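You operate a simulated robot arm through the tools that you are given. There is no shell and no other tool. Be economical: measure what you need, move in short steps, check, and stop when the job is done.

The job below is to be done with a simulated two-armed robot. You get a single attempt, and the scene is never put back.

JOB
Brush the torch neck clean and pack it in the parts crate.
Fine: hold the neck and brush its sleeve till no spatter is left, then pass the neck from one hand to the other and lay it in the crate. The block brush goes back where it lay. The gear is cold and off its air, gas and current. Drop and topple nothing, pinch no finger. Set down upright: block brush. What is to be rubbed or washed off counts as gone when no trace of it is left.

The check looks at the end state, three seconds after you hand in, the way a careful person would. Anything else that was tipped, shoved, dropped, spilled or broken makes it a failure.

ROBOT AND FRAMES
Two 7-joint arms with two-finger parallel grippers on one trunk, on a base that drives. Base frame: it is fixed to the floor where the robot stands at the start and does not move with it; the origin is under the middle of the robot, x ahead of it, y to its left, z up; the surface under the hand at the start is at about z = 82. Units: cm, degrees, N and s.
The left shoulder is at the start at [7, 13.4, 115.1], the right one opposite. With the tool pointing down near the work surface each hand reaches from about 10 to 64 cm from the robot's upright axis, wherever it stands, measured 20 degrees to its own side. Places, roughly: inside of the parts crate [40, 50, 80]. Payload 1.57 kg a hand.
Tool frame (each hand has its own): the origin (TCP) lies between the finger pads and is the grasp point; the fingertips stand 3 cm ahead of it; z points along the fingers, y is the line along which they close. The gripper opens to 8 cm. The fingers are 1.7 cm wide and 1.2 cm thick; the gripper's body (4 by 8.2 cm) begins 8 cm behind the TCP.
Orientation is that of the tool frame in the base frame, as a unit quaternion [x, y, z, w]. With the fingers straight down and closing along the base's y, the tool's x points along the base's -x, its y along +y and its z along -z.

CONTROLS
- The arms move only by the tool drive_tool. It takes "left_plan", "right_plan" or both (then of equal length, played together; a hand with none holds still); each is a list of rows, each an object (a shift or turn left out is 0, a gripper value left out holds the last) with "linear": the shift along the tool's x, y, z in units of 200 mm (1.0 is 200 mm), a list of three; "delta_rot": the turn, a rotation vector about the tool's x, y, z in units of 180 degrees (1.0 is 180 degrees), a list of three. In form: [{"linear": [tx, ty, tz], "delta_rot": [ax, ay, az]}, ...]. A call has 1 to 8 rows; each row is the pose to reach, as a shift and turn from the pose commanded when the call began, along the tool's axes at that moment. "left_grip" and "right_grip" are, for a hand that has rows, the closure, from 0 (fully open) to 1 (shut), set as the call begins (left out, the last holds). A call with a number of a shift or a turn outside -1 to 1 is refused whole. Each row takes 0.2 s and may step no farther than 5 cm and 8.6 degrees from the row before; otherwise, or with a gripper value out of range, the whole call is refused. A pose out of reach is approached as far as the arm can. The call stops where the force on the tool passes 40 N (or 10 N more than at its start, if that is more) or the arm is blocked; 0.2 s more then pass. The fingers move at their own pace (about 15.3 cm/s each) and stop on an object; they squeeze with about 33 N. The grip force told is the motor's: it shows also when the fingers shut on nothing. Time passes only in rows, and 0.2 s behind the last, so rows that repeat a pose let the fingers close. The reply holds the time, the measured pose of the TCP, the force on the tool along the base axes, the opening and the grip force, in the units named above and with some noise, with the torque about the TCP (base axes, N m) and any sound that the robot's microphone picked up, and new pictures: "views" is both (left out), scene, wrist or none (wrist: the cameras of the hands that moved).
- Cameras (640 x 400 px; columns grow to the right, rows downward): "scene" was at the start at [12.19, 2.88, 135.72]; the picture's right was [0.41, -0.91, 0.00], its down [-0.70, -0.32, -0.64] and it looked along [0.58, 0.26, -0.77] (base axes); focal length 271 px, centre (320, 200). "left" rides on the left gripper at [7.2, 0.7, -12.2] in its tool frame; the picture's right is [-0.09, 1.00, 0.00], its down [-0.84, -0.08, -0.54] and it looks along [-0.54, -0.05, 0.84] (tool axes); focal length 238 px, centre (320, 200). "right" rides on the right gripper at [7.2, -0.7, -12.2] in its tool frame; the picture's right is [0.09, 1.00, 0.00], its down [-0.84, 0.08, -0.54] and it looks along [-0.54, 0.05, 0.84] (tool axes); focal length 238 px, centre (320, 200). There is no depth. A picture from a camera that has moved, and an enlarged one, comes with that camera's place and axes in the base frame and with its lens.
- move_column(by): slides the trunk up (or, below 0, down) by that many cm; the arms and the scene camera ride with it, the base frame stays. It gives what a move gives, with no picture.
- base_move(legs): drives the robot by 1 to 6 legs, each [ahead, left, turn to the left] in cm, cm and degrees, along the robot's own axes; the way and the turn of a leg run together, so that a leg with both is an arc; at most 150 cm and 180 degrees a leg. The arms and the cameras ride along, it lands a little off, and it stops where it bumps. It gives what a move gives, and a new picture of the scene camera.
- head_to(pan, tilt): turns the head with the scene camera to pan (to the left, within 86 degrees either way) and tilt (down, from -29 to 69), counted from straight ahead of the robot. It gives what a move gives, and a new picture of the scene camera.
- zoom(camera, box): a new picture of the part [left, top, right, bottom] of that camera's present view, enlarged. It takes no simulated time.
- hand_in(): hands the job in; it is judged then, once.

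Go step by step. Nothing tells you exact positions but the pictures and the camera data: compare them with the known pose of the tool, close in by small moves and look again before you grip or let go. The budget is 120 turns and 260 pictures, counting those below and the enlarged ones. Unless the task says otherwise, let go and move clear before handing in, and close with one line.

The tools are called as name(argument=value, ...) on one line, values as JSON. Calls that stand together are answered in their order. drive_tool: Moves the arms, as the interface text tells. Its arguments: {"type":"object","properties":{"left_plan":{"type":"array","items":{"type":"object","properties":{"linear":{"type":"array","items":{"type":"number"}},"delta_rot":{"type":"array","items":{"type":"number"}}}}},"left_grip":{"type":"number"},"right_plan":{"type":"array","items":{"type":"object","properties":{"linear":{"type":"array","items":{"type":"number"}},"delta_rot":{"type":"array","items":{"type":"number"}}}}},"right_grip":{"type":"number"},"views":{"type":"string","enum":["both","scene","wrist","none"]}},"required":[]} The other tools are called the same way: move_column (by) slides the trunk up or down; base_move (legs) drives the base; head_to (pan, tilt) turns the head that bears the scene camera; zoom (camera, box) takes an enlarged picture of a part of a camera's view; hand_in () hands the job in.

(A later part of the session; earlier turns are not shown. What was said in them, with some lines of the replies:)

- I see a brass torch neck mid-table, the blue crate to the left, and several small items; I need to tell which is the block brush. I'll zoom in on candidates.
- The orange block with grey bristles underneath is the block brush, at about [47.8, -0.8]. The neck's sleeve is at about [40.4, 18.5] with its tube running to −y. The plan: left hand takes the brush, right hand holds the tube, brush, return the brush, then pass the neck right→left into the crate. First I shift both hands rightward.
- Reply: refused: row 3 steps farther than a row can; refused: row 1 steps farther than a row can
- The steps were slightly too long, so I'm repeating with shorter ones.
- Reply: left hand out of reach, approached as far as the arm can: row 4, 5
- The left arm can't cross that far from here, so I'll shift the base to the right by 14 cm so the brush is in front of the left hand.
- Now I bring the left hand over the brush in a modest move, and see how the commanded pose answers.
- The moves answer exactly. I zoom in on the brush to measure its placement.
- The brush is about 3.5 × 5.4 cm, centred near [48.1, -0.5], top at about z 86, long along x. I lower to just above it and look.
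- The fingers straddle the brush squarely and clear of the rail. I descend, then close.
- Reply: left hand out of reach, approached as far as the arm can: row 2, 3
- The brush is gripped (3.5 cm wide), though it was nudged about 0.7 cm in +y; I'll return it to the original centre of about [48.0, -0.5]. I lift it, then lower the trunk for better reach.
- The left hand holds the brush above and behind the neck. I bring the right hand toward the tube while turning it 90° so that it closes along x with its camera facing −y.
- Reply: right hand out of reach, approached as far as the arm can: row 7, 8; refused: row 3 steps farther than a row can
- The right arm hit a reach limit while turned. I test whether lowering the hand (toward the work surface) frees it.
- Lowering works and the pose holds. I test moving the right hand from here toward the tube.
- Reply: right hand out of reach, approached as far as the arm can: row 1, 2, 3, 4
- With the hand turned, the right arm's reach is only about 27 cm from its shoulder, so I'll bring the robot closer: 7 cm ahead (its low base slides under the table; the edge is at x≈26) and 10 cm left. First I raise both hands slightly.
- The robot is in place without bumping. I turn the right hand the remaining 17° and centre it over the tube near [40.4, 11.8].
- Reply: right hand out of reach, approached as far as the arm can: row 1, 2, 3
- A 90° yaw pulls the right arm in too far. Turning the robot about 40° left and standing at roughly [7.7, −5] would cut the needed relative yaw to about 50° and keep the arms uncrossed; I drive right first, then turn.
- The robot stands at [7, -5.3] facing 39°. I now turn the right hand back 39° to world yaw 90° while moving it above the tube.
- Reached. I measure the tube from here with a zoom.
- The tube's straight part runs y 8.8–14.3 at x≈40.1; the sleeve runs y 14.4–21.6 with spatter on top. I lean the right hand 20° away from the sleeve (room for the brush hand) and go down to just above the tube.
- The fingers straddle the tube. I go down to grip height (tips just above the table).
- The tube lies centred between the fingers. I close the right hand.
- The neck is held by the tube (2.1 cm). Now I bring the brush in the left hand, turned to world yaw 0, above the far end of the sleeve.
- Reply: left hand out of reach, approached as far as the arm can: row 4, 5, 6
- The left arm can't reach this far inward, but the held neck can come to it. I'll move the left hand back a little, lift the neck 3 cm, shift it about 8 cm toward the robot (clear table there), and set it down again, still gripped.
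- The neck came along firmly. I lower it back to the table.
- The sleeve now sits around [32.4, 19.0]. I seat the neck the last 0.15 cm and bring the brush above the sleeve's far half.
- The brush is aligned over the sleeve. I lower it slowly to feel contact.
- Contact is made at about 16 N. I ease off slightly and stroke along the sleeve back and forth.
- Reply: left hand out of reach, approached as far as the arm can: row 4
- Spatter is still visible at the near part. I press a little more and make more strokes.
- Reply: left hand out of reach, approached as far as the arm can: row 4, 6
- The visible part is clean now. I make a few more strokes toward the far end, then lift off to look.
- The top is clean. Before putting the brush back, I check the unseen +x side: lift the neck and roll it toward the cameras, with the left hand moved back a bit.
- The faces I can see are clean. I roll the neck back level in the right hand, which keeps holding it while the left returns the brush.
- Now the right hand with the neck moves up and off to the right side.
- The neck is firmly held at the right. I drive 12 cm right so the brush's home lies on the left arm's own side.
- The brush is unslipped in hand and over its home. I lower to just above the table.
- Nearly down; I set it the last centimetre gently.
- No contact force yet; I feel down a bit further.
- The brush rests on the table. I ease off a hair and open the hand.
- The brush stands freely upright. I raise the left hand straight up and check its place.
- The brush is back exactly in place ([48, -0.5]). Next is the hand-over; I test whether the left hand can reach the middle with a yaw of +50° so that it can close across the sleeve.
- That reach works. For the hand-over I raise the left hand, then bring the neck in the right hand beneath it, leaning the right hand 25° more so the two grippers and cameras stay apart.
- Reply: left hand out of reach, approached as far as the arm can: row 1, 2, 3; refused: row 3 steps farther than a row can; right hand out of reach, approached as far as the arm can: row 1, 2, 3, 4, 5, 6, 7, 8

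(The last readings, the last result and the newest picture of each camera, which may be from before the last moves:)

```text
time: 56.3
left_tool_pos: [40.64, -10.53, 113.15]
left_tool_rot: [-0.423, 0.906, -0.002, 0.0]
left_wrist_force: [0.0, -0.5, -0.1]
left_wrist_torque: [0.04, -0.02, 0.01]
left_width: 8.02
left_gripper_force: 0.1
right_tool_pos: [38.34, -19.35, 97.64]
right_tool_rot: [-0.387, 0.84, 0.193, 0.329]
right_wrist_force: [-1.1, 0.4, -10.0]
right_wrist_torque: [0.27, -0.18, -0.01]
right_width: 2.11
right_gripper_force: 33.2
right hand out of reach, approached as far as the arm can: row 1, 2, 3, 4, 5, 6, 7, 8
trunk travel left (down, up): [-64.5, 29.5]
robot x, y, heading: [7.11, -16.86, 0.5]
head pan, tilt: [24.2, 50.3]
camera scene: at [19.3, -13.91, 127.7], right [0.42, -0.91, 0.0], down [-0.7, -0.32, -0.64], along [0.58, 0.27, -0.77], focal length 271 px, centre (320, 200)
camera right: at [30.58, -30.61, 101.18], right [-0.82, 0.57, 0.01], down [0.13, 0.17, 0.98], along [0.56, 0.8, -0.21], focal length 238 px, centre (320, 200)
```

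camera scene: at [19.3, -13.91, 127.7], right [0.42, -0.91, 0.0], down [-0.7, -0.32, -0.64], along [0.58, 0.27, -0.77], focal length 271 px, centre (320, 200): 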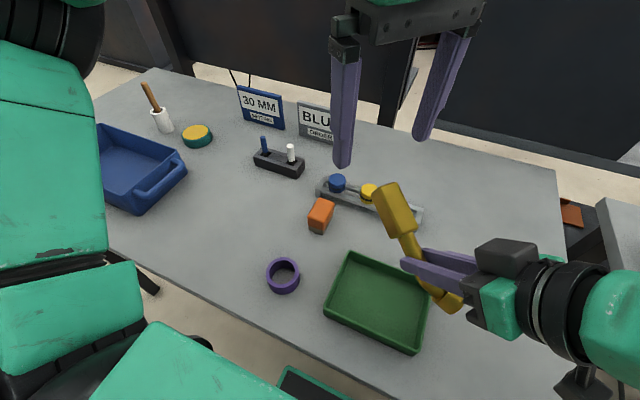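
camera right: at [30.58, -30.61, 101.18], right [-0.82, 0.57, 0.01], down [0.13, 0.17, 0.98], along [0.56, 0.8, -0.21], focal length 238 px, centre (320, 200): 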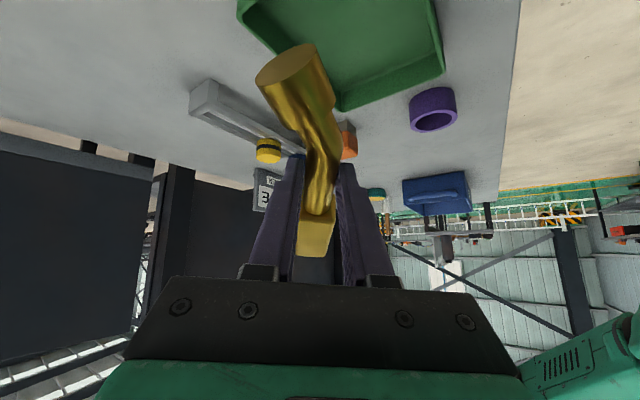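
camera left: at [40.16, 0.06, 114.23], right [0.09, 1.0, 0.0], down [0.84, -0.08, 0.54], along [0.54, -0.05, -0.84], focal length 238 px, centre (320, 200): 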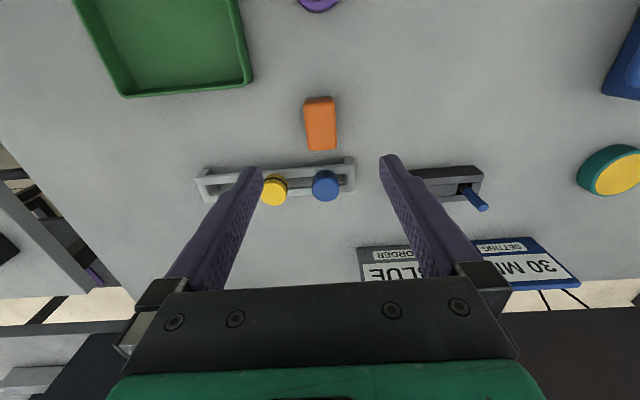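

The right hand is leaned 45° and the neck points up toward the left hand. I pull it back 2 cm and recheck forces, then look through the left camera.

drive_tool(right_plan=[{"linear": [0.03, 0.03, -0.03]}, {"linear": [0.059, 0.06, -0.059]}, {"linear": [0.059, 0.06, -0.059]}], left_plan=[{"linear": [0, 0, 0]}, {"linear": [0, 0, 0]}, {"linear": [0, 0, 0]}], views="wrist")

```text
time: 57.1
left_tool_pos: [40.59, -10.61, 113.02]
left_tool_rot: [-0.423, 0.906, -0.002, 0.001]
left_wrist_force: [-0.1, 0.0, 0.0]
left_wrist_torque: [0.01, 0.0, 0.01]
left_width: 8.0
left_gripper_force: 0.0
right_tool_pos: [38.49, -19.67, 98.93]
right_tool_rot: [-0.396, 0.835, 0.168, 0.342]
right_wrist_force: [0.2, -0.7, -1.5]
right_wrist_torque: [-0.06, 0.05, -0.01]
right_width: 2.07
right_gripper_force: 32.6
right hand out of reach, approached as far as the arm can: row 1, 2, 3
trunk travel left (down, up): [-64.5, 29.5]
robot x, y, heading: [7.01, -17.45, 0.5]
head pan, tilt: [24.2, 50.3]
camera right: at [30.48, -30.73, 102.45], right [-0.82, 0.58, -0.05], down [0.08, 0.21, 0.98], along [0.57, 0.79, -0.21], focal length 238 px, centre (320, 200)
camera left: at [35.56, -15.64, 125.28], right [-0.71, 0.71, 0.0], down [0.59, 0.59, 0.54], along [0.39, 0.38, -0.84], focal length 238 px, centre (320, 200)
```

right: 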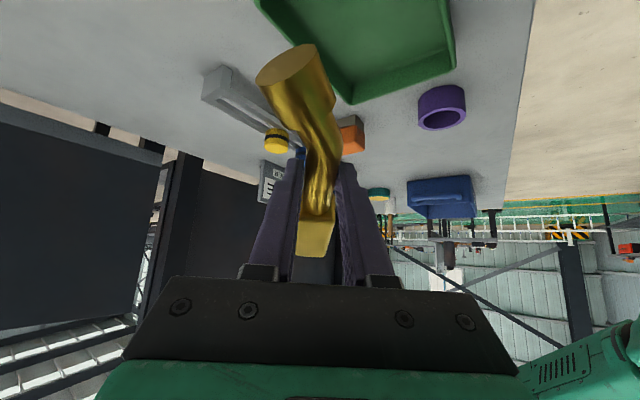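
left: 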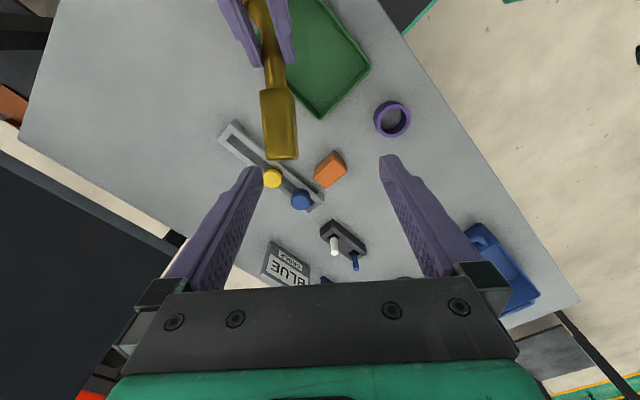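

The neck is steady. From the frames I put the sleeve's middle at about [43.6, −13.4, 100.4], pointing along 51°. I bring the left hand above it.

drive_tool(left_plan=[{"linear": [0.004, -0.07, 0.09]}, {"linear": [0.008, -0.14, 0.18]}, {"linear": [0.011, -0.205, 0.26]}], views="both")

```text
time: 57.9
left_tool_pos: [42.43, -11.34, 109.79]
left_tool_rot: [-0.424, 0.906, -0.003, 0.001]
left_wrist_force: [-0.6, -0.4, -0.6]
left_wrist_torque: [0.03, 0.0, -0.01]
left_width: 7.99
left_gripper_force: 0.1
left hand out of reach, approached as far as the arm can: row 1, 2, 3
right_tool_pos: [38.45, -19.6, 98.86]
right_tool_rot: [-0.396, 0.835, 0.168, 0.343]
right_wrist_force: [-0.8, -0.6, -0.9]
right_wrist_torque: [-0.05, 0.06, 0.0]
right_width: 2.09
right_gripper_force: 32.4
trunk travel left (down, up): [-64.5, 29.5]
robot x, y, heading: [7.0, -16.9, 0.6]
head pan, tilt: [24.2, 50.3]
camera scene: at [19.24, -14.06, 127.72], right [0.42, -0.91, 0.0], down [-0.7, -0.32, -0.64], along [0.58, 0.27, -0.77], focal length 271 px, centre (320, 200)
camera left: at [37.33, -16.38, 121.96], right [-0.71, 0.71, 0.0], down [0.59, 0.59, 0.54], along [0.39, 0.38, -0.84], focal length 238 px, centre (320, 200)
```

scene: 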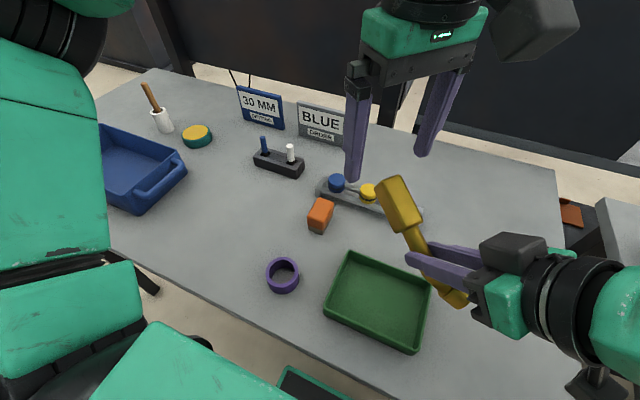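
left: 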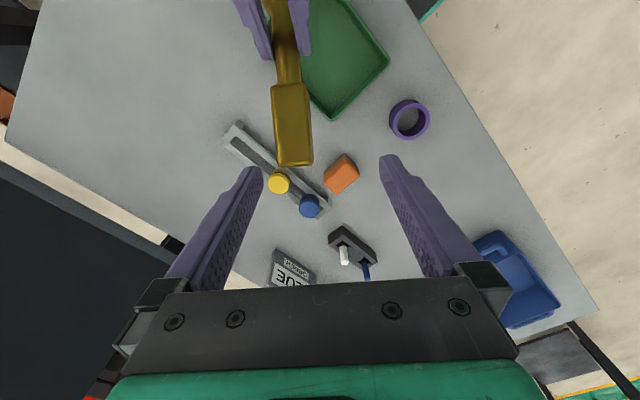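

Reach improves lower down. I go a bit lower while centring over the sleeve.

drive_tool(left_plan=[{"linear": [0.01, -0.04, 0.08]}, {"linear": [0.02, -0.08, 0.16]}, {"linear": [0.02, -0.113, 0.165]}], views="wrist")

```text
time: 58.7
left_tool_pos: [43.63, -11.45, 107.52]
left_tool_rot: [-0.423, 0.906, -0.001, 0.0]
left_wrist_force: [0.5, 0.4, 0.9]
left_wrist_torque: [-0.02, -0.01, 0.02]
left_width: 8.03
left_gripper_force: 0.0
left hand out of reach, approached as far as the arm can: row 1, 2, 3
right_tool_pos: [38.4, -19.62, 98.89]
right_tool_rot: [-0.395, 0.836, 0.168, 0.343]
right_wrist_force: [0.0, 0.3, -1.0]
right_wrist_torque: [-0.06, 0.06, -0.01]
right_width: 2.12
right_gripper_force: 33.5
trunk travel left (down, up): [-64.5, 29.5]
robot x, y, heading: [6.82, -17.07, 0.7]
head pan, tilt: [24.2, 50.3]
camera left: at [38.52, -16.63, 119.75], right [-0.71, 0.71, 0.0], down [0.59, 0.59, 0.54], along [0.39, 0.38, -0.84], focal length 238 px, centre (320, 200)
```

left: 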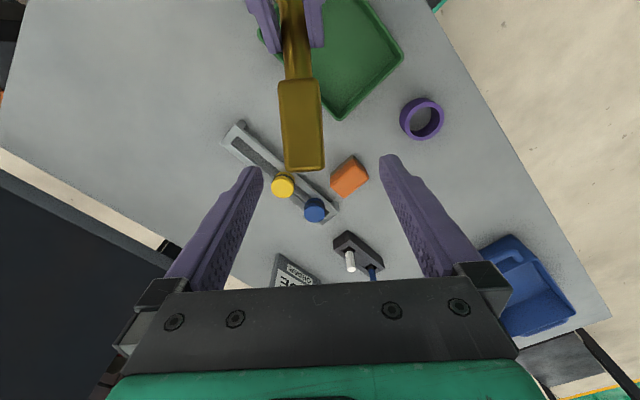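

Close to aligned (about 1.2 cm off sideways). I continue down with correction.

drive_tool(left_plan=[{"linear": [0.02, -0.03, 0.05]}, {"linear": [0.04, -0.06, 0.1]}, {"linear": [0.05, -0.06, 0.15]}], views="both")

```text
time: 59.5
left_tool_pos: [43.77, -12.08, 105.29]
left_tool_rot: [-0.424, 0.906, -0.001, 0.0]
left_wrist_force: [1.4, -0.4, -0.7]
left_wrist_torque: [-0.02, -0.06, 0.04]
left_width: 8.0
left_gripper_force: 0.1
left hand out of reach, approached as far as the arm can: row 1, 2, 3
right_tool_pos: [38.47, -19.69, 98.99]
right_tool_rot: [-0.396, 0.835, 0.169, 0.343]
right_wrist_force: [-0.1, 0.2, -1.1]
right_wrist_torque: [-0.05, 0.03, -0.02]
right_width: 2.09
right_gripper_force: 32.3
trunk travel left (down, up): [-64.5, 29.5]
robot x, y, heading: [7.16, -16.82, 0.3]
head pan, tilt: [24.2, 50.3]
camera scene: at [19.24, -13.98, 127.72], right [0.42, -0.91, 0.0], down [-0.7, -0.32, -0.64], along [0.58, 0.27, -0.77], focal length 271 px, centre (320, 200)
camera left: at [38.6, -17.27, 117.51], right [-0.71, 0.71, 0.0], down [0.59, 0.59, 0.54], along [0.39, 0.38, -0.84], focal length 238 px, centre (320, 200)
```

scene: 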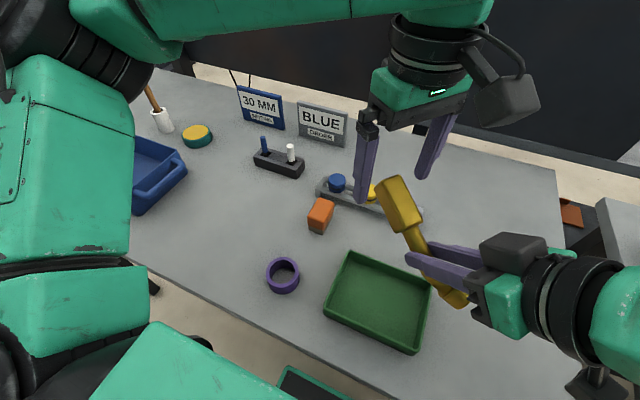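
left: 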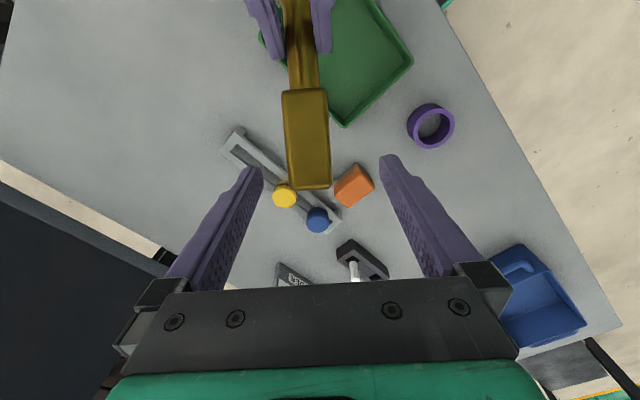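

Aligned and clear of the right wrist. I lower the last 3.3 cm around the sleeve.

drive_tool(left_plan=[{"linear": [0.01, -0.012, 0.055]}, {"linear": [0.02, -0.025, 0.11]}, {"linear": [0.025, -0.035, 0.165]}], views="both")

zoom(camera="scene", box=[330, 120, 490, 320])

```text
time: 60.3
left_tool_pos: [44.04, -12.86, 102.14]
left_tool_rot: [-0.426, 0.905, -0.004, 0.0]
left_wrist_force: [0.0, -1.3, 1.3]
left_wrist_torque: [0.0, 0.05, -0.06]
left_width: 8.01
left_gripper_force: 0.0
right_tool_pos: [38.49, -19.63, 98.85]
right_tool_rot: [-0.395, 0.836, 0.167, 0.343]
right_wrist_force: [0.6, -0.4, -1.8]
right_wrist_torque: [-0.06, 0.05, -0.01]
right_width: 2.09
right_gripper_force: 33.1
trunk travel left (down, up): [-64.5, 29.5]
robot x, y, heading: [7.42, -16.87, 0.4]
head pan, tilt: [24.2, 50.3]
camera scene: at [19.33, -13.97, 127.71], right [0.42, -0.91, 0.0], down [-0.7, -0.32, -0.64], along [0.58, 0.27, -0.77], focal length 271 px, centre (320, 200)
camera left: at [38.99, -17.94, 114.31], right [-0.71, 0.71, -0.01], down [0.59, 0.6, 0.54], along [0.38, 0.38, -0.84], focal length 238 px, centre (320, 200)
```

scene: 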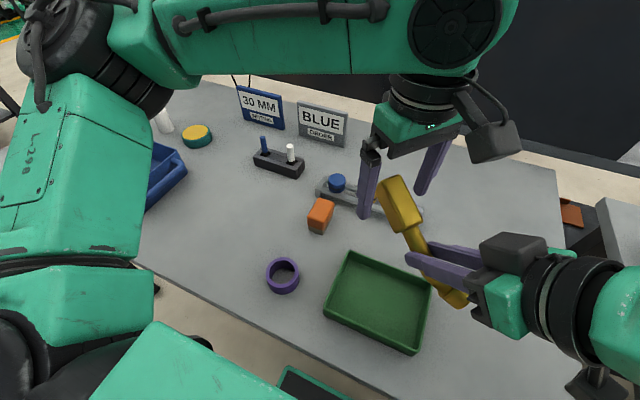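
left: 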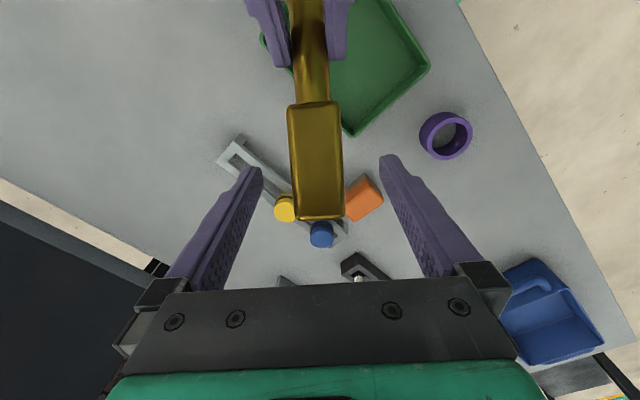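

```text
2.00 times, centred on (410, 220) of scene
camera zoom: at [19.33, -13.97, 127.71], right [0.42, -0.91, 0.0], down [-0.7, -0.32, -0.64], along [0.58, 0.27, -0.77], focal length 543 px, centre (140, 160)
```

zoom: 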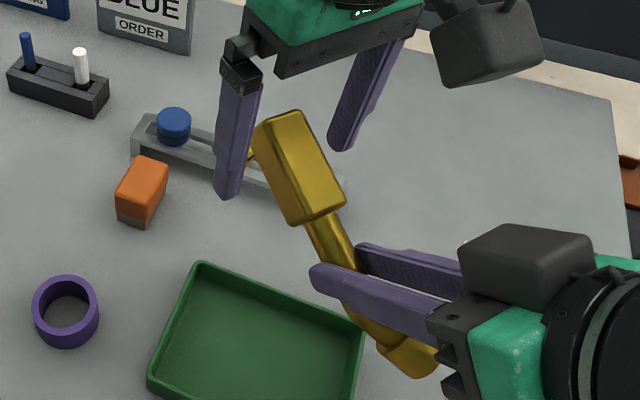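

The sleeve is centred between the left fingers. I close the left hand.

drive_tool(left_plan=[{"linear": [0, 0, 0]}, {"linear": [0, 0, 0]}, {"linear": [0, 0, 0]}], left_grip=1, views="both")

```text
time: 61.1
left_tool_pos: [43.99, -13.0, 102.09]
left_tool_rot: [-0.426, 0.905, -0.003, 0.0]
left_wrist_force: [1.4, -1.0, 1.3]
left_wrist_torque: [0.1, 0.07, -0.16]
left_width: 3.16
left_gripper_force: 33.2
right_tool_pos: [38.42, -19.58, 98.85]
right_tool_rot: [-0.396, 0.835, 0.169, 0.342]
right_wrist_force: [-1.5, 1.1, -1.1]
right_wrist_torque: [-0.15, -0.1, 0.29]
right_width: 2.12
right_gripper_force: 32.6
trunk travel left (down, up): [-64.5, 29.5]
robot x, y, heading: [7.36, -17.16, 0.4]
head pan, tilt: [24.2, 50.3]
camera scene: at [19.26, -13.98, 127.72], right [0.42, -0.91, 0.0], down [-0.7, -0.32, -0.64], along [0.58, 0.27, -0.77], focal length 271 px, centre (320, 200)
camera left: at [38.93, -17.95, 114.33], right [-0.71, 0.71, -0.01], down [0.59, 0.6, 0.54], along [0.39, 0.38, -0.84], focal length 238 px, centre (320, 200)
```

scene: 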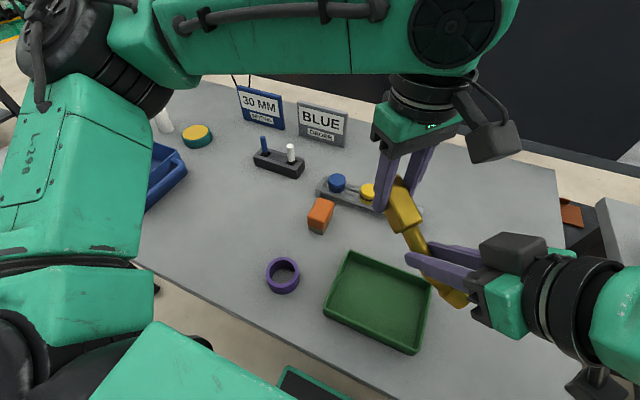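
left: 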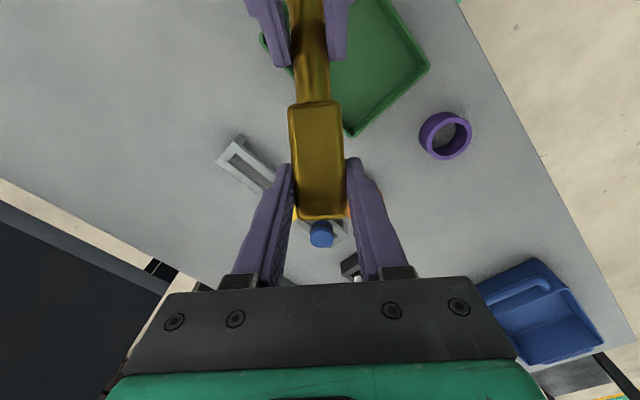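

Both hands hold the neck. I open the right hand, then back it away along its own axis.

drive_tool(right_plan=[{"linear": [0, 0, 0]}, {"linear": [0, 0, 0]}, {"linear": [0, 0, 0]}], right_grip=0, views="wrist")

zoom(camera="left", box=[220, 0, 420, 230])

```text
time: 61.9
left_tool_pos: [43.91, -12.94, 102.2]
left_tool_rot: [-0.426, 0.905, -0.004, 0.0]
left_wrist_force: [-0.6, -0.5, 0.1]
left_wrist_torque: [0.06, -0.05, 0.01]
left_width: 3.15
left_gripper_force: 32.9
right_tool_pos: [38.43, -19.7, 98.89]
right_tool_rot: [-0.396, 0.835, 0.168, 0.342]
right_wrist_force: [0.5, 0.9, -0.6]
right_wrist_torque: [0.0, 0.04, 0.01]
right_width: 8.0
right_gripper_force: 0.0
trunk travel left (down, up): [-64.5, 29.5]
robot x, y, heading: [6.92, -16.82, 0.3]
head pan, tilt: [24.2, 50.3]
camera right: at [30.5, -30.72, 102.45], right [-0.82, 0.58, -0.05], down [0.08, 0.21, 0.98], along [0.57, 0.79, -0.21], focal length 238 px, centre (320, 200)
```

right: 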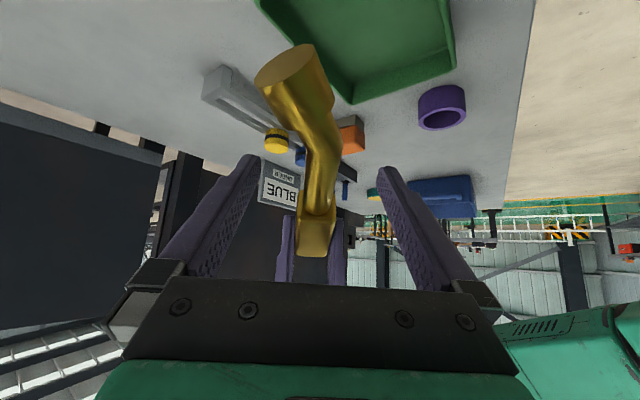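

```text
1.74 times, centred on (320, 115) of left
camera zoom: at [38.94, -17.94, 114.33], right [-0.71, 0.71, -0.01], down [0.59, 0.6, 0.54], along [0.38, 0.38, -0.84], focal length 414 px, centre (320, 348)
```

zoom: 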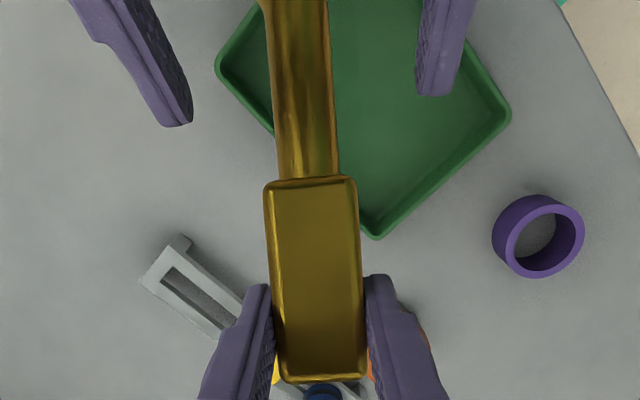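

The left holds the neck alone, steady. I back the right hand away.

drive_tool(right_plan=[{"linear": [0, 0, -0.12]}, {"linear": [0, 0, -0.25]}, {"linear": [0.05, -0.1, -0.4]}, {"linear": [0.1, -0.2, -0.55]}, {"linear": [0.1, -0.4, -0.6]}], views="both")

```text
time: 63.1
left_tool_pos: [44.14, -12.86, 102.03]
left_tool_rot: [-0.426, 0.905, -0.003, -0.001]
left_wrist_force: [0.9, -0.2, -1.2]
left_wrist_torque: [0.08, 0.01, 0.02]
left_width: 3.15
left_gripper_force: 33.1
right_tool_pos: [37.95, -31.65, 106.45]
right_tool_rot: [-0.395, 0.836, 0.169, 0.342]
right_wrist_force: [0.3, 0.0, -0.3]
right_wrist_torque: [0.02, 0.01, -0.01]
right_width: 8.0
right_gripper_force: 0.2
right hand out of reach, approached as far as the arm can: row 1, 2, 5
trunk travel left (down, up): [-64.5, 29.5]
robot x, y, heading: [7.47, -16.74, 0.5]
head pan, tilt: [24.2, 50.3]
camera scene: at [19.46, -13.94, 127.69], right [0.42, -0.91, 0.0], down [-0.7, -0.32, -0.64], along [0.58, 0.27, -0.77], focal length 271 px, centre (320, 200)
camera right: at [29.88, -42.75, 109.9], right [-0.81, 0.58, -0.05], down [0.08, 0.21, 0.98], along [0.57, 0.79, -0.21], focal length 238 px, centre (320, 200)
```

scene: 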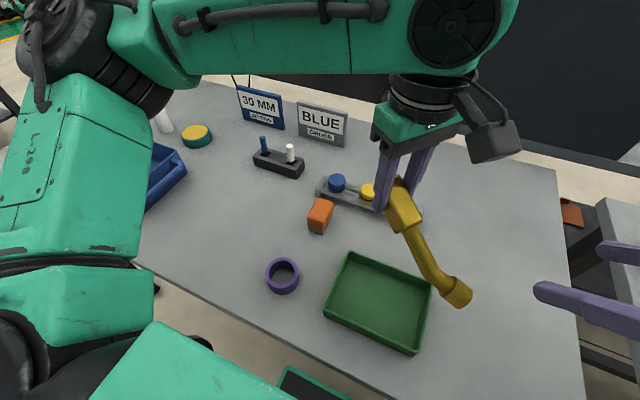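
right: 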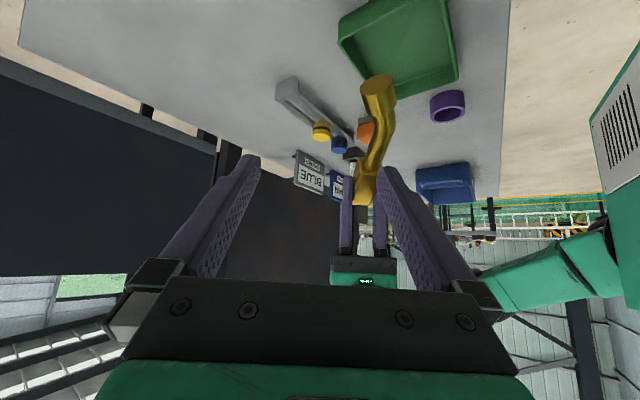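

The hand-over is done. Now I drive left 40 cm so the left hand is near the crate, and look.

base_move(legs=[[0, 40, 0]])

head_to(pan=50, tilt=50)

```text
time: 65.6
left_tool_pos: [43.3, 28.38, 102.23]
left_tool_rot: [-0.429, 0.903, -0.004, 0.001]
left_wrist_force: [-0.4, 0.1, -0.9]
left_wrist_torque: [0.06, -0.03, -0.02]
left_width: 3.15
left_gripper_force: 32.8
right_tool_pos: [37.28, 9.38, 106.44]
right_tool_rot: [-0.398, 0.834, 0.17, 0.343]
right_wrist_force: [-0.4, -0.8, -0.3]
right_wrist_torque: [0.0, 0.01, 0.01]
right_width: 8.01
right_gripper_force: 0.0
trunk travel left (down, up): [-64.5, 29.5]
robot x, y, heading: [6.23, 24.66, 1.0]
head pan, tilt: [24.2, 50.3]
camera scene: at [18.75, 27.03, 127.72], right [0.42, -0.91, 0.0], down [-0.7, -0.33, -0.64], along [0.58, 0.27, -0.77], focal length 271 px, centre (320, 200)
```

scene: 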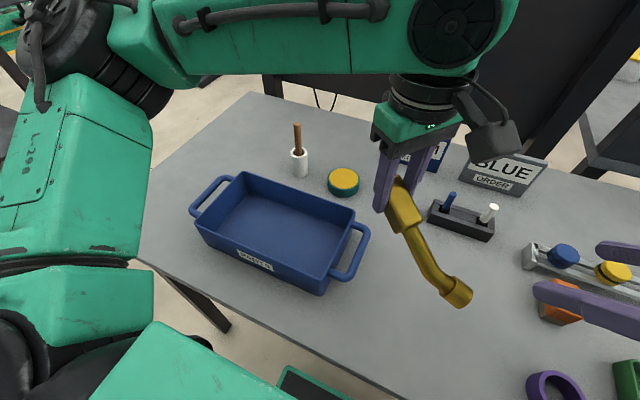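

```text
time: 66.5
left_tool_pos: [43.43, 28.25, 102.12]
left_tool_rot: [-0.429, 0.903, -0.004, 0.0]
left_wrist_force: [-0.2, -0.3, -1.2]
left_wrist_torque: [0.04, -0.02, 0.0]
left_width: 3.15
left_gripper_force: 33.0
right_tool_pos: [37.26, 9.43, 106.43]
right_tool_rot: [-0.399, 0.833, 0.17, 0.343]
right_wrist_force: [-1.3, 0.5, 0.0]
right_wrist_torque: [-0.03, 0.02, 0.02]
right_width: 8.01
right_gripper_force: 0.0
trunk travel left (down, up): [-64.5, 29.5]
robot x, y, heading: [6.82, 24.09, 0.8]
head pan, tilt: [50.0, 50.0]
camera scene: at [16.67, 29.76, 127.76], right [0.78, -0.63, 0.0], down [-0.48, -0.59, -0.64], along [0.41, 0.5, -0.77], focal length 271 px, centre (320, 200)
```

scene: 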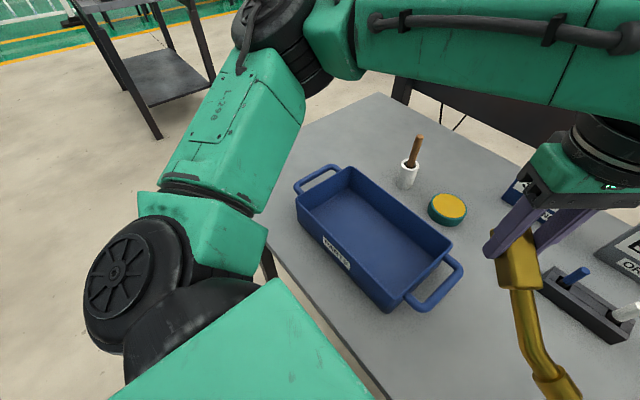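

The crate's rim spans roughly x 33–49, y 34–58, long along y. I'll lay the neck lengthwise: move the left hand over the crate while yawing about 39° so the neck aligns with y.

drive_tool(left_plan=[{"linear": [-0.127, 0.129, 0]}, {"linear": [-0.254, 0.258, 0], "delta_rot": [0, 0, -0.044]}, {"linear": [-0.38, 0.387, 0], "delta_rot": [0, 0, -0.088]}, {"linear": [-0.507, 0.517, 0], "delta_rot": [0, 0, -0.132]}, {"linear": [-0.634, 0.646, 0], "delta_rot": [0, 0, -0.176]}, {"linear": [-0.634, 0.646, 0], "delta_rot": [0, 0, -0.217]}], views="both")

```text
time: 67.9
left_tool_pos: [41.58, 46.36, 102.11]
left_tool_rot: [0.707, -0.707, 0.002, 0.002]
left_wrist_force: [-0.2, 0.2, 0.5]
left_wrist_torque: [0.06, 0.01, -0.03]
left_width: 3.15
left_gripper_force: 33.5
right_tool_pos: [37.28, 9.36, 106.37]
right_tool_rot: [-0.397, 0.834, 0.169, 0.344]
right_wrist_force: [0.4, -0.2, -0.5]
right_wrist_torque: [0.01, 0.02, 0.01]
right_width: 8.01
right_gripper_force: 0.0
trunk travel left (down, up): [-64.5, 29.5]
robot x, y, heading: [6.54, 24.19, 1.0]
head pan, tilt: [50.0, 50.0]
camera scene: at [16.68, 29.67, 127.77], right [0.78, -0.63, 0.0], down [-0.48, -0.59, -0.64], along [0.41, 0.5, -0.77], focal length 271 px, centre (320, 200)
camera left: at [40.88, 39.18, 114.21], right [-1.0, 0.09, 0.0], down [0.08, 0.84, 0.54], along [0.05, 0.53, -0.84], focal length 238 px, centre (320, 200)
```

scene: 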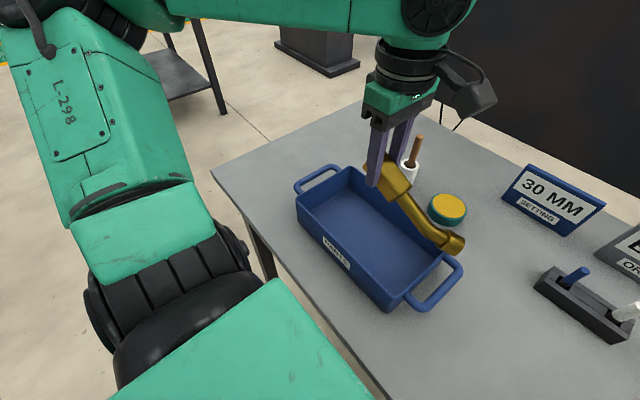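
left: 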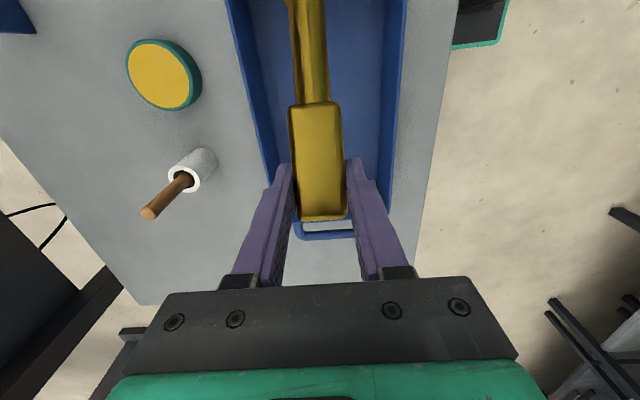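

The neck hangs lengthwise over the crate. I lean the left hand 25° to level the neck and shift it 6 cm further to +y, staying high.

drive_tool(left_plan=[{"linear": [-0.07, 0.01, 0], "delta_rot": [0, 0.035, 0]}, {"linear": [-0.14, 0.02, 0], "delta_rot": [0, 0.07, 0]}, {"linear": [-0.22, 0.034, 0], "delta_rot": [0, 0.105, 0]}, {"linear": [-0.305, 0.034, 0.05], "delta_rot": [0, 0.139, 0]}, {"linear": [-0.305, 0.034, 0.2], "delta_rot": [0, 0.139, 0]}], views="both")

zoom(camera="scene", box=[280, 120, 480, 320])

```text
time: 69.1
left_tool_pos: [40.48, 52.43, 97.86]
left_tool_rot: [-0.689, 0.69, -0.156, -0.154]
left_wrist_force: [-0.4, -0.5, -1.8]
left_wrist_torque: [0.07, -0.03, 0.0]
left_width: 3.16
left_gripper_force: 33.0
right_tool_pos: [37.36, 9.36, 106.42]
right_tool_rot: [-0.397, 0.834, 0.169, 0.344]
right_wrist_force: [-0.1, 0.0, 0.8]
right_wrist_torque: [0.02, -0.01, -0.01]
right_width: 7.99
right_gripper_force: 0.0
trunk travel left (down, up): [-64.5, 29.5]
robot x, y, heading: [6.6, 23.81, 0.8]
head pan, tilt: [50.0, 50.0]
camera scene: at [16.65, 29.71, 127.77], right [0.78, -0.63, 0.0], down [-0.48, -0.59, -0.64], along [0.41, 0.5, -0.77], focal length 271 px, centre (320, 200)
camera left: at [39.96, 51.17, 111.97], right [-1.0, 0.09, -0.04], down [0.08, 0.99, 0.13], along [0.05, 0.13, -0.99], focal length 238 px, centre (320, 200)
```

scene: 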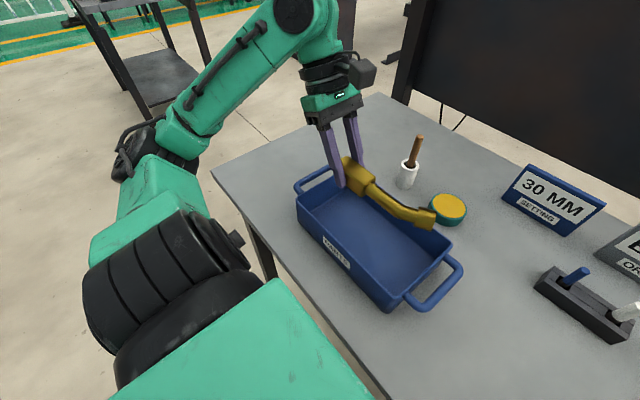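
left: 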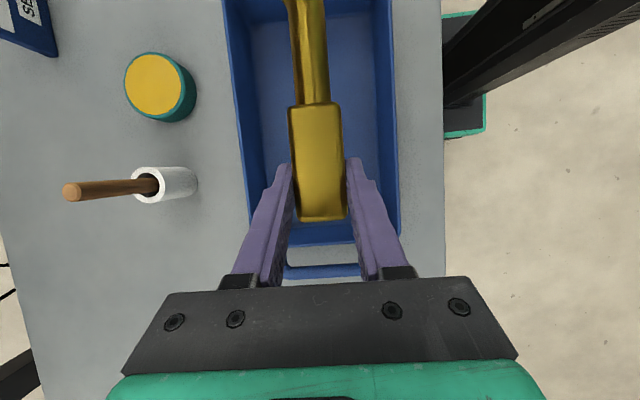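

```text
2.00 times, centred on (380, 220) of scene
camera zoom: at [16.65, 29.71, 127.77], right [0.78, -0.63, 0.0], down [-0.48, -0.59, -0.64], along [0.41, 0.5, -0.77], focal length 543 px, centre (200, 160)
```

zoom: 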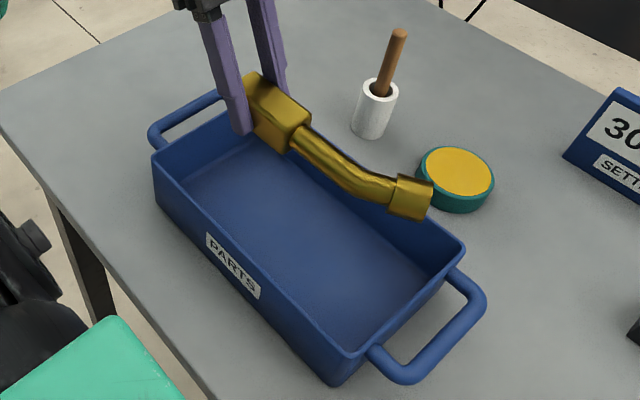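

Neck is level, centred at x≈40.5 with its sleeve end about 3 cm from the far wall. I lower it straight down to just above the crate floor.

drive_tool(left_plan=[{"linear": [-0.074, 0, 0.157]}, {"linear": [-0.148, 0, 0.314]}, {"linear": [-0.19, 0, 0.407]}, {"linear": [-0.212, 0, 0.453]}], views="both")

zoom(camera="scene", box=[280, 120, 480, 320])

```text
time: 70.1
left_tool_pos: [40.82, 52.31, 87.83]
left_tool_rot: [-0.689, 0.691, -0.157, -0.154]
left_wrist_force: [0.0, 0.0, -1.4]
left_wrist_torque: [0.07, 0.01, 0.0]
left_width: 3.16
left_gripper_force: 33.1
right_tool_pos: [37.37, 9.47, 106.33]
right_tool_rot: [-0.398, 0.834, 0.169, 0.343]
right_wrist_force: [-0.4, -0.1, 0.3]
right_wrist_torque: [-0.04, 0.01, -0.02]
right_width: 8.01
right_gripper_force: 0.0
trunk travel left (down, up): [-64.5, 29.5]
robot x, y, heading: [6.3, 23.82, 1.1]
head pan, tilt: [50.0, 50.0]
camera scene: at [16.67, 29.81, 127.76], right [0.78, -0.63, 0.0], down [-0.48, -0.59, -0.64], along [0.41, 0.5, -0.77], focal length 271 px, centre (320, 200)
camera left: at [40.22, 51.02, 102.07], right [-1.0, 0.09, -0.04], down [0.08, 0.99, 0.13], along [0.05, 0.13, -0.99], focal length 238 px, centre (320, 200)
```

scene: 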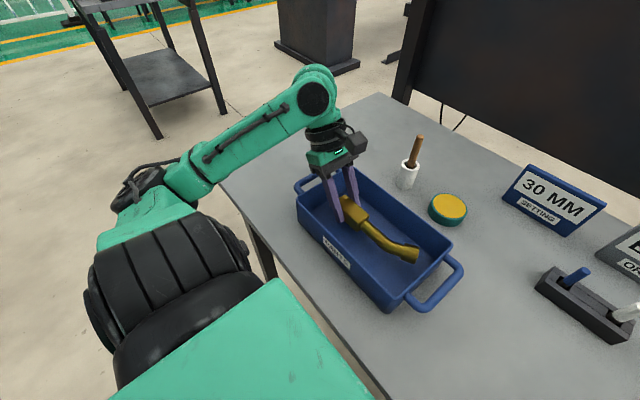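
left: 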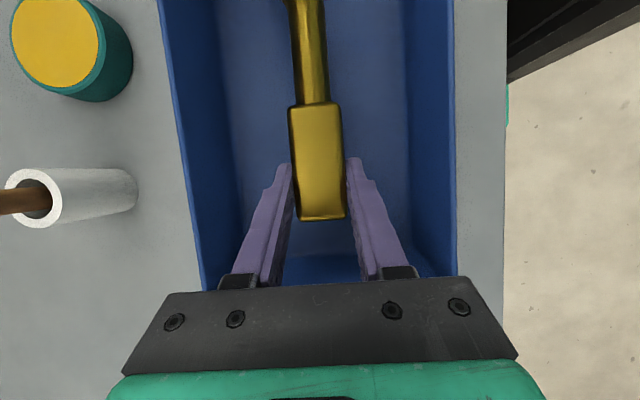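

```text
2.00 times, centred on (380, 220) of scene
camera zoom: at [16.67, 29.81, 127.76], right [0.78, -0.63, 0.0], down [-0.48, -0.59, -0.64], along [0.41, 0.5, -0.77], focal length 543 px, centre (200, 160)
```

zoom: 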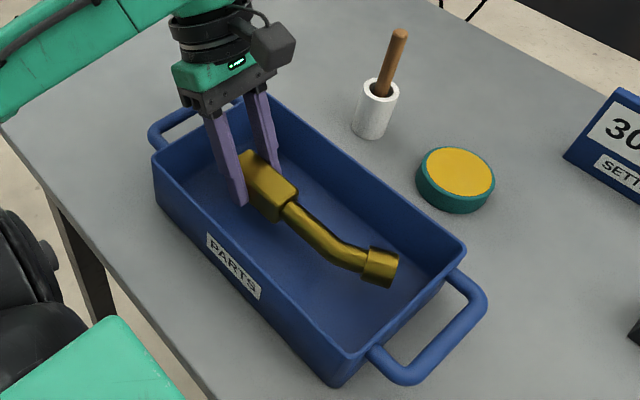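

Well inside the crate with room all round. I feel my way down to the floor.

drive_tool(left_plan=[{"linear": [-0.0106, 0, 0.0226]}, {"linear": [-0.0212, 0, 0.0452]}, {"linear": [-0.0276, 0, 0.0588]}, {"linear": [-0.034, 0, 0.0724]}], views="none")

```text
time: 71.1
left_tool_pos: [40.85, 52.17, 86.31]
left_tool_rot: [-0.689, 0.691, -0.156, -0.154]
left_wrist_force: [-0.6, 0.4, -2.0]
left_wrist_torque: [0.07, 0.01, -0.03]
left_width: 3.16
left_gripper_force: 32.9
right_tool_pos: [37.3, 9.4, 106.39]
right_tool_rot: [-0.398, 0.834, 0.169, 0.343]
right_wrist_force: [-0.3, -0.2, 0.3]
right_wrist_torque: [0.0, 0.0, -0.02]
right_width: 8.03
right_gripper_force: 0.1
trunk travel left (down, up): [-64.5, 29.5]
robot x, y, heading: [6.62, 23.97, 0.8]
head pan, tilt: [50.0, 50.0]
```

drive_tool(left_plan=[{"linear": [-0.0042, 0, 0.009]}, {"linear": [-0.0084, 0, 0.018]}, {"linear": [-0.0106, 0, 0.0226]}], views="none")

```text
time: 71.9
left_tool_pos: [40.79, 52.43, 85.94]
left_tool_rot: [-0.689, 0.691, -0.156, -0.155]
left_wrist_force: [0.3, 0.0, -1.8]
left_wrist_torque: [0.06, -0.04, 0.0]
left_width: 3.14
left_gripper_force: 33.3
right_tool_pos: [37.33, 9.36, 106.41]
right_tool_rot: [-0.398, 0.834, 0.169, 0.343]
right_wrist_force: [0.1, 0.5, 0.0]
right_wrist_torque: [-0.03, 0.0, 0.01]
right_width: 8.0
right_gripper_force: 0.0
trunk travel left (down, up): [-64.5, 29.5]
robot x, y, heading: [6.67, 24.0, 0.9]
head pan, tilt: [50.0, 50.0]
```

No contact yet at TCP z 85.9; I continue in small steps.

drive_tool(left_plan=[{"linear": [-0.0042, 0, 0.009]}, {"linear": [-0.0064, 0, 0.0136]}], views="none")

drive_tool(left_plan=[{"linear": [-0.0021, 0, 0.0045]}, {"linear": [-0.0042, 0, 0.009]}], views="wrist")

```text
time: 72.5
left_tool_pos: [40.88, 52.34, 85.62]
left_tool_rot: [-0.689, 0.691, -0.156, -0.155]
left_wrist_force: [0.1, -0.2, -1.6]
left_wrist_torque: [0.07, -0.02, 0.0]
left_width: 3.19
left_gripper_force: 32.8
right_tool_pos: [37.25, 9.42, 106.37]
right_tool_rot: [-0.398, 0.834, 0.169, 0.342]
right_wrist_force: [0.0, 0.0, -0.1]
right_wrist_torque: [0.0, 0.02, -0.02]
right_width: 8.0
right_gripper_force: 0.1
trunk travel left (down, up): [-64.5, 29.5]
robot x, y, heading: [6.33, 23.79, 1.0]
head pan, tilt: [50.0, 50.0]
```

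```text
time: 73.1
left_tool_pos: [40.93, 52.33, 85.52]
left_tool_rot: [-0.689, 0.691, -0.156, -0.153]
left_wrist_force: [0.1, 0.0, 2.9]
left_wrist_torque: [0.07, 0.12, -0.02]
left_width: 3.17
left_gripper_force: 33.7
right_tool_pos: [37.23, 9.4, 106.32]
right_tool_rot: [-0.398, 0.834, 0.169, 0.343]
right_wrist_force: [0.5, -0.2, 0.3]
right_wrist_torque: [-0.04, 0.0, 0.01]
right_width: 8.0
right_gripper_force: 0.0
trunk travel left (down, up): [-64.5, 29.5]
robot x, y, heading: [6.65, 23.98, 1.0]
head pan, tilt: [50.0, 50.0]
camera left: at [40.18, 51.03, 99.56], right [-1.0, 0.09, -0.04], down [0.08, 0.99, 0.13], along [0.06, 0.13, -0.99], focal length 238 px, centre (320, 200)
```

left: 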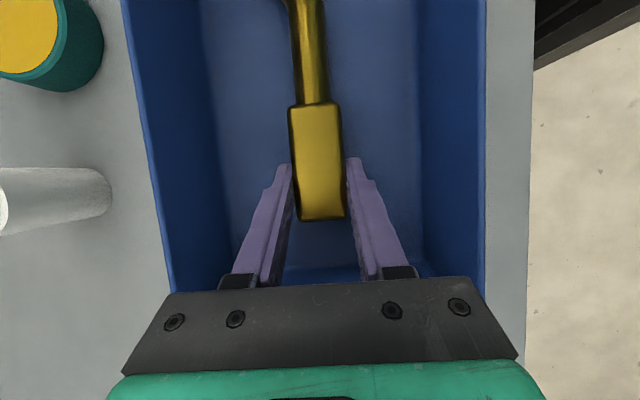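

Contact is felt. I open the left hand partway to let the neck rest.

drive_tool(left_plan=[{"linear": [0, 0, 0]}, {"linear": [0, 0, 0]}, {"linear": [0, 0, 0]}], left_grip=0.3, views="both")

```text
time: 73.9
left_tool_pos: [40.87, 52.37, 85.46]
left_tool_rot: [-0.689, 0.69, -0.156, -0.153]
left_wrist_force: [3.0, 1.8, 9.3]
left_wrist_torque: [-0.02, 0.15, 0.03]
left_width: 5.38
left_gripper_force: 0.0
right_tool_pos: [37.22, 9.49, 106.43]
right_tool_rot: [-0.398, 0.834, 0.169, 0.344]
right_wrist_force: [0.0, 0.0, 0.0]
right_wrist_torque: [0.02, -0.03, -0.01]
right_width: 8.01
right_gripper_force: 0.0
trunk travel left (down, up): [-64.5, 29.5]
robot x, y, heading: [6.67, 24.17, 0.8]
head pan, tilt: [50.0, 50.0]
camera scene: at [16.61, 29.74, 127.78], right [0.78, -0.63, 0.0], down [-0.48, -0.59, -0.64], along [0.41, 0.5, -0.77], focal length 271 px, centre (320, 200)
camera left: at [40.18, 51.01, 99.56], right [-1.0, 0.09, -0.04], down [0.08, 0.99, 0.13], along [0.05, 0.13, -0.99], focal length 238 px, centre (320, 200)
```

scene: 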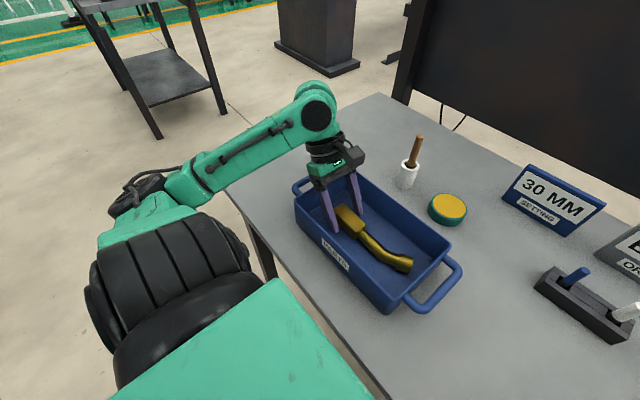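
left: 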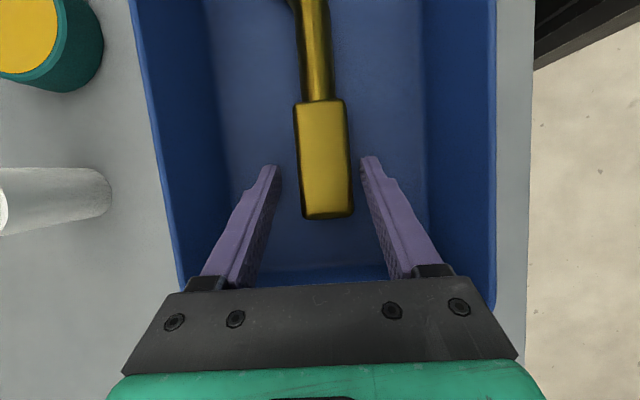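

The neck rests on the crate floor, but the crate seems to have shifted a few mm while the fingertips pressed. I lift straight up out of the crate and measure.

drive_tool(left_plan=[{"linear": [0.0106, 0, -0.0226]}, {"linear": [0.053, 0, -0.113]}, {"linear": [0.127, 0, -0.27]}, {"linear": [0.212, 0, -0.453]}], views="both")

zoom(camera="scene", box=[280, 120, 480, 320])

```text
time: 74.9
left_tool_pos: [40.9, 52.56, 95.33]
left_tool_rot: [-0.689, 0.691, -0.156, -0.154]
left_wrist_force: [0.2, -0.2, 0.8]
left_wrist_torque: [0.02, 0.01, 0.02]
left_width: 5.58
left_gripper_force: 0.0
right_tool_pos: [37.27, 9.42, 106.25]
right_tool_rot: [-0.397, 0.834, 0.169, 0.343]
right_wrist_force: [0.7, -0.4, -1.0]
right_wrist_torque: [0.01, -0.02, -0.01]
right_width: 8.01
right_gripper_force: 0.1
trunk travel left (down, up): [-64.5, 29.5]
robot x, y, heading: [6.67, 23.91, 0.9]
head pan, tilt: [50.0, 50.0]
camera scene: at [16.61, 29.74, 127.76], right [0.78, -0.63, 0.0], down [-0.48, -0.59, -0.64], along [0.41, 0.5, -0.77], focal length 271 px, centre (320, 200)
camera left: at [40.26, 51.17, 109.59], right [-1.0, 0.09, -0.04], down [0.08, 0.99, 0.13], along [0.05, 0.13, -0.99], focal length 238 px, centre (320, 200)
```

scene: 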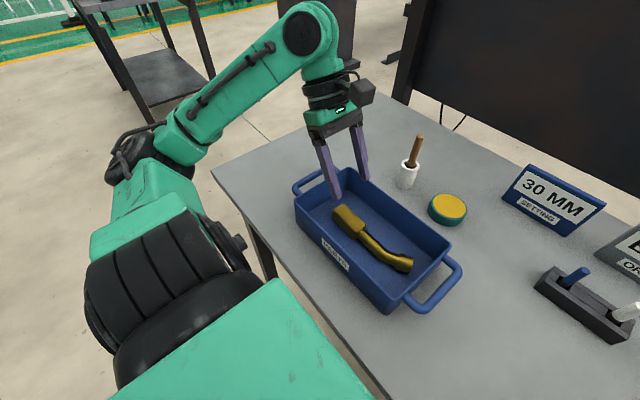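
left: 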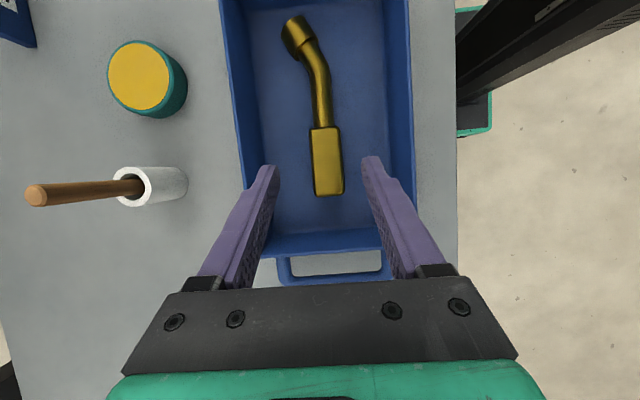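

```text
2.00 times, centred on (380, 220) of scene
camera zoom: at [16.61, 29.74, 127.76], right [0.78, -0.63, 0.0], down [-0.48, -0.59, -0.64], along [0.41, 0.5, -0.77], focal length 543 px, centre (200, 160)
```

zoom: 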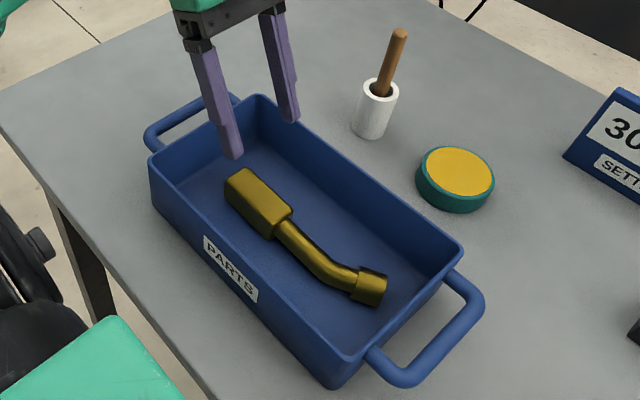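

The neck lies flat in the crate, clean; the crate moved only about 3 mm. I raise the left hand clear and check the whole table once.

drive_tool(left_plan=[{"linear": [0.085, 0, -0.18]}, {"linear": [0.17, 0, -0.36]}, {"linear": [0.25, 0, -0.54]}], views="wrist")

head_to(pan=-5, tilt=45)

zoom(camera="left", box=[220, 0, 420, 260])

```text
time: 75.7
left_tool_pos: [40.77, 52.38, 107.66]
left_tool_rot: [-0.689, 0.691, -0.156, -0.154]
left_wrist_force: [-0.3, -0.4, 0.0]
left_wrist_torque: [0.02, 0.0, -0.01]
left_width: 5.61
left_gripper_force: 0.0
right_tool_pos: [37.25, 9.35, 106.4]
right_tool_rot: [-0.398, 0.834, 0.17, 0.343]
right_wrist_force: [-0.5, 0.7, -0.2]
right_wrist_torque: [0.0, -0.02, -0.03]
right_width: 8.01
right_gripper_force: 0.1
trunk travel left (down, up): [-64.5, 29.5]
robot x, y, heading: [6.41, 24.12, 1.0]
head pan, tilt: [50.0, 50.0]
camera left: at [40.14, 50.99, 121.78], right [-1.0, 0.09, -0.04], down [0.08, 0.99, 0.13], along [0.05, 0.13, -0.99], focal length 238 px, centre (320, 200)
```

left: 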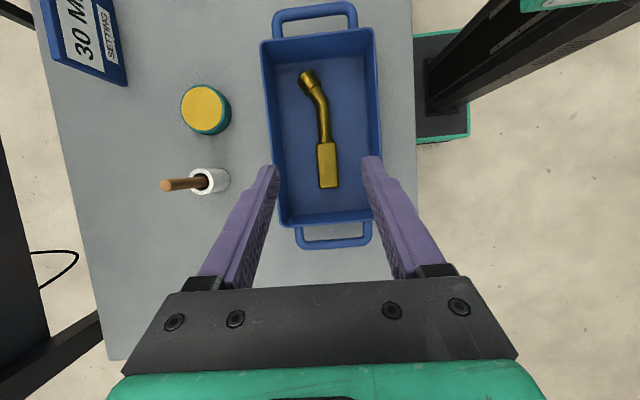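

```text
time: 77.0
left_tool_pos: [40.88, 52.37, 107.53]
left_tool_rot: [-0.689, 0.691, -0.157, -0.155]
left_wrist_force: [-0.6, 0.1, 0.2]
left_wrist_torque: [-0.02, 0.02, -0.03]
left_width: 5.61
left_gripper_force: 0.0
right_tool_pos: [37.35, 9.48, 106.35]
right_tool_rot: [-0.398, 0.834, 0.169, 0.343]
right_wrist_force: [-0.1, -0.2, -0.9]
right_wrist_torque: [-0.03, 0.02, 0.02]
right_width: 8.0
right_gripper_force: 0.1
trunk travel left (down, up): [-64.5, 29.5]
robot x, y, heading: [6.63, 24.33, 1.1]
head pan, tilt: [-5.0, 45.0]
camera scene: at [19.9, 23.25, 128.45], right [-0.07, -1.0, 0.0], down [-0.71, 0.05, -0.71], along [0.71, -0.05, -0.71], focal length 271 px, centre (320, 200)
```

scene: 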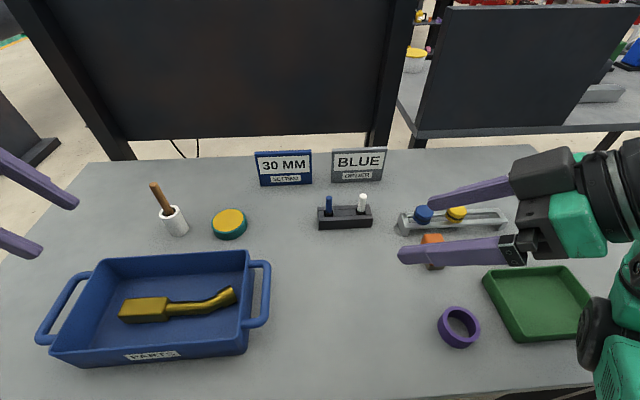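

```text
1.54 times, centred on (320, 130) of left
camera zoom: at [40.2, 51.15, 121.66], right [-1.0, 0.09, -0.04], down [0.08, 0.99, 0.13], along [0.05, 0.13, -0.99], focal length 367 px, centre (320, 308)
```

zoom: 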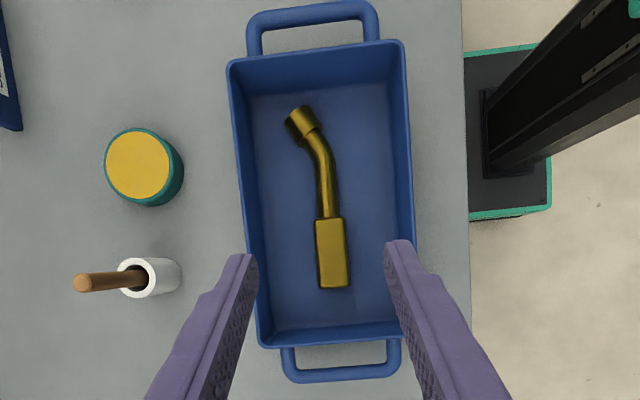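

The clean neck lies in the crate, the brush stands upright where it lay, everything else is undisturbed, and both hands are clear. I hand in.

hand_in()

```text
The job is handed in.
```

The torch neck's sleeve is brushed with no spatter left on any face I could see. I never got a view of its underside. The neck was passed from the right hand to the left and lies flat in the parts crate. The block brush stands upright back where it lay. The crate shifted about 3 mm when the fingertips pressed its floor, and I left it there.
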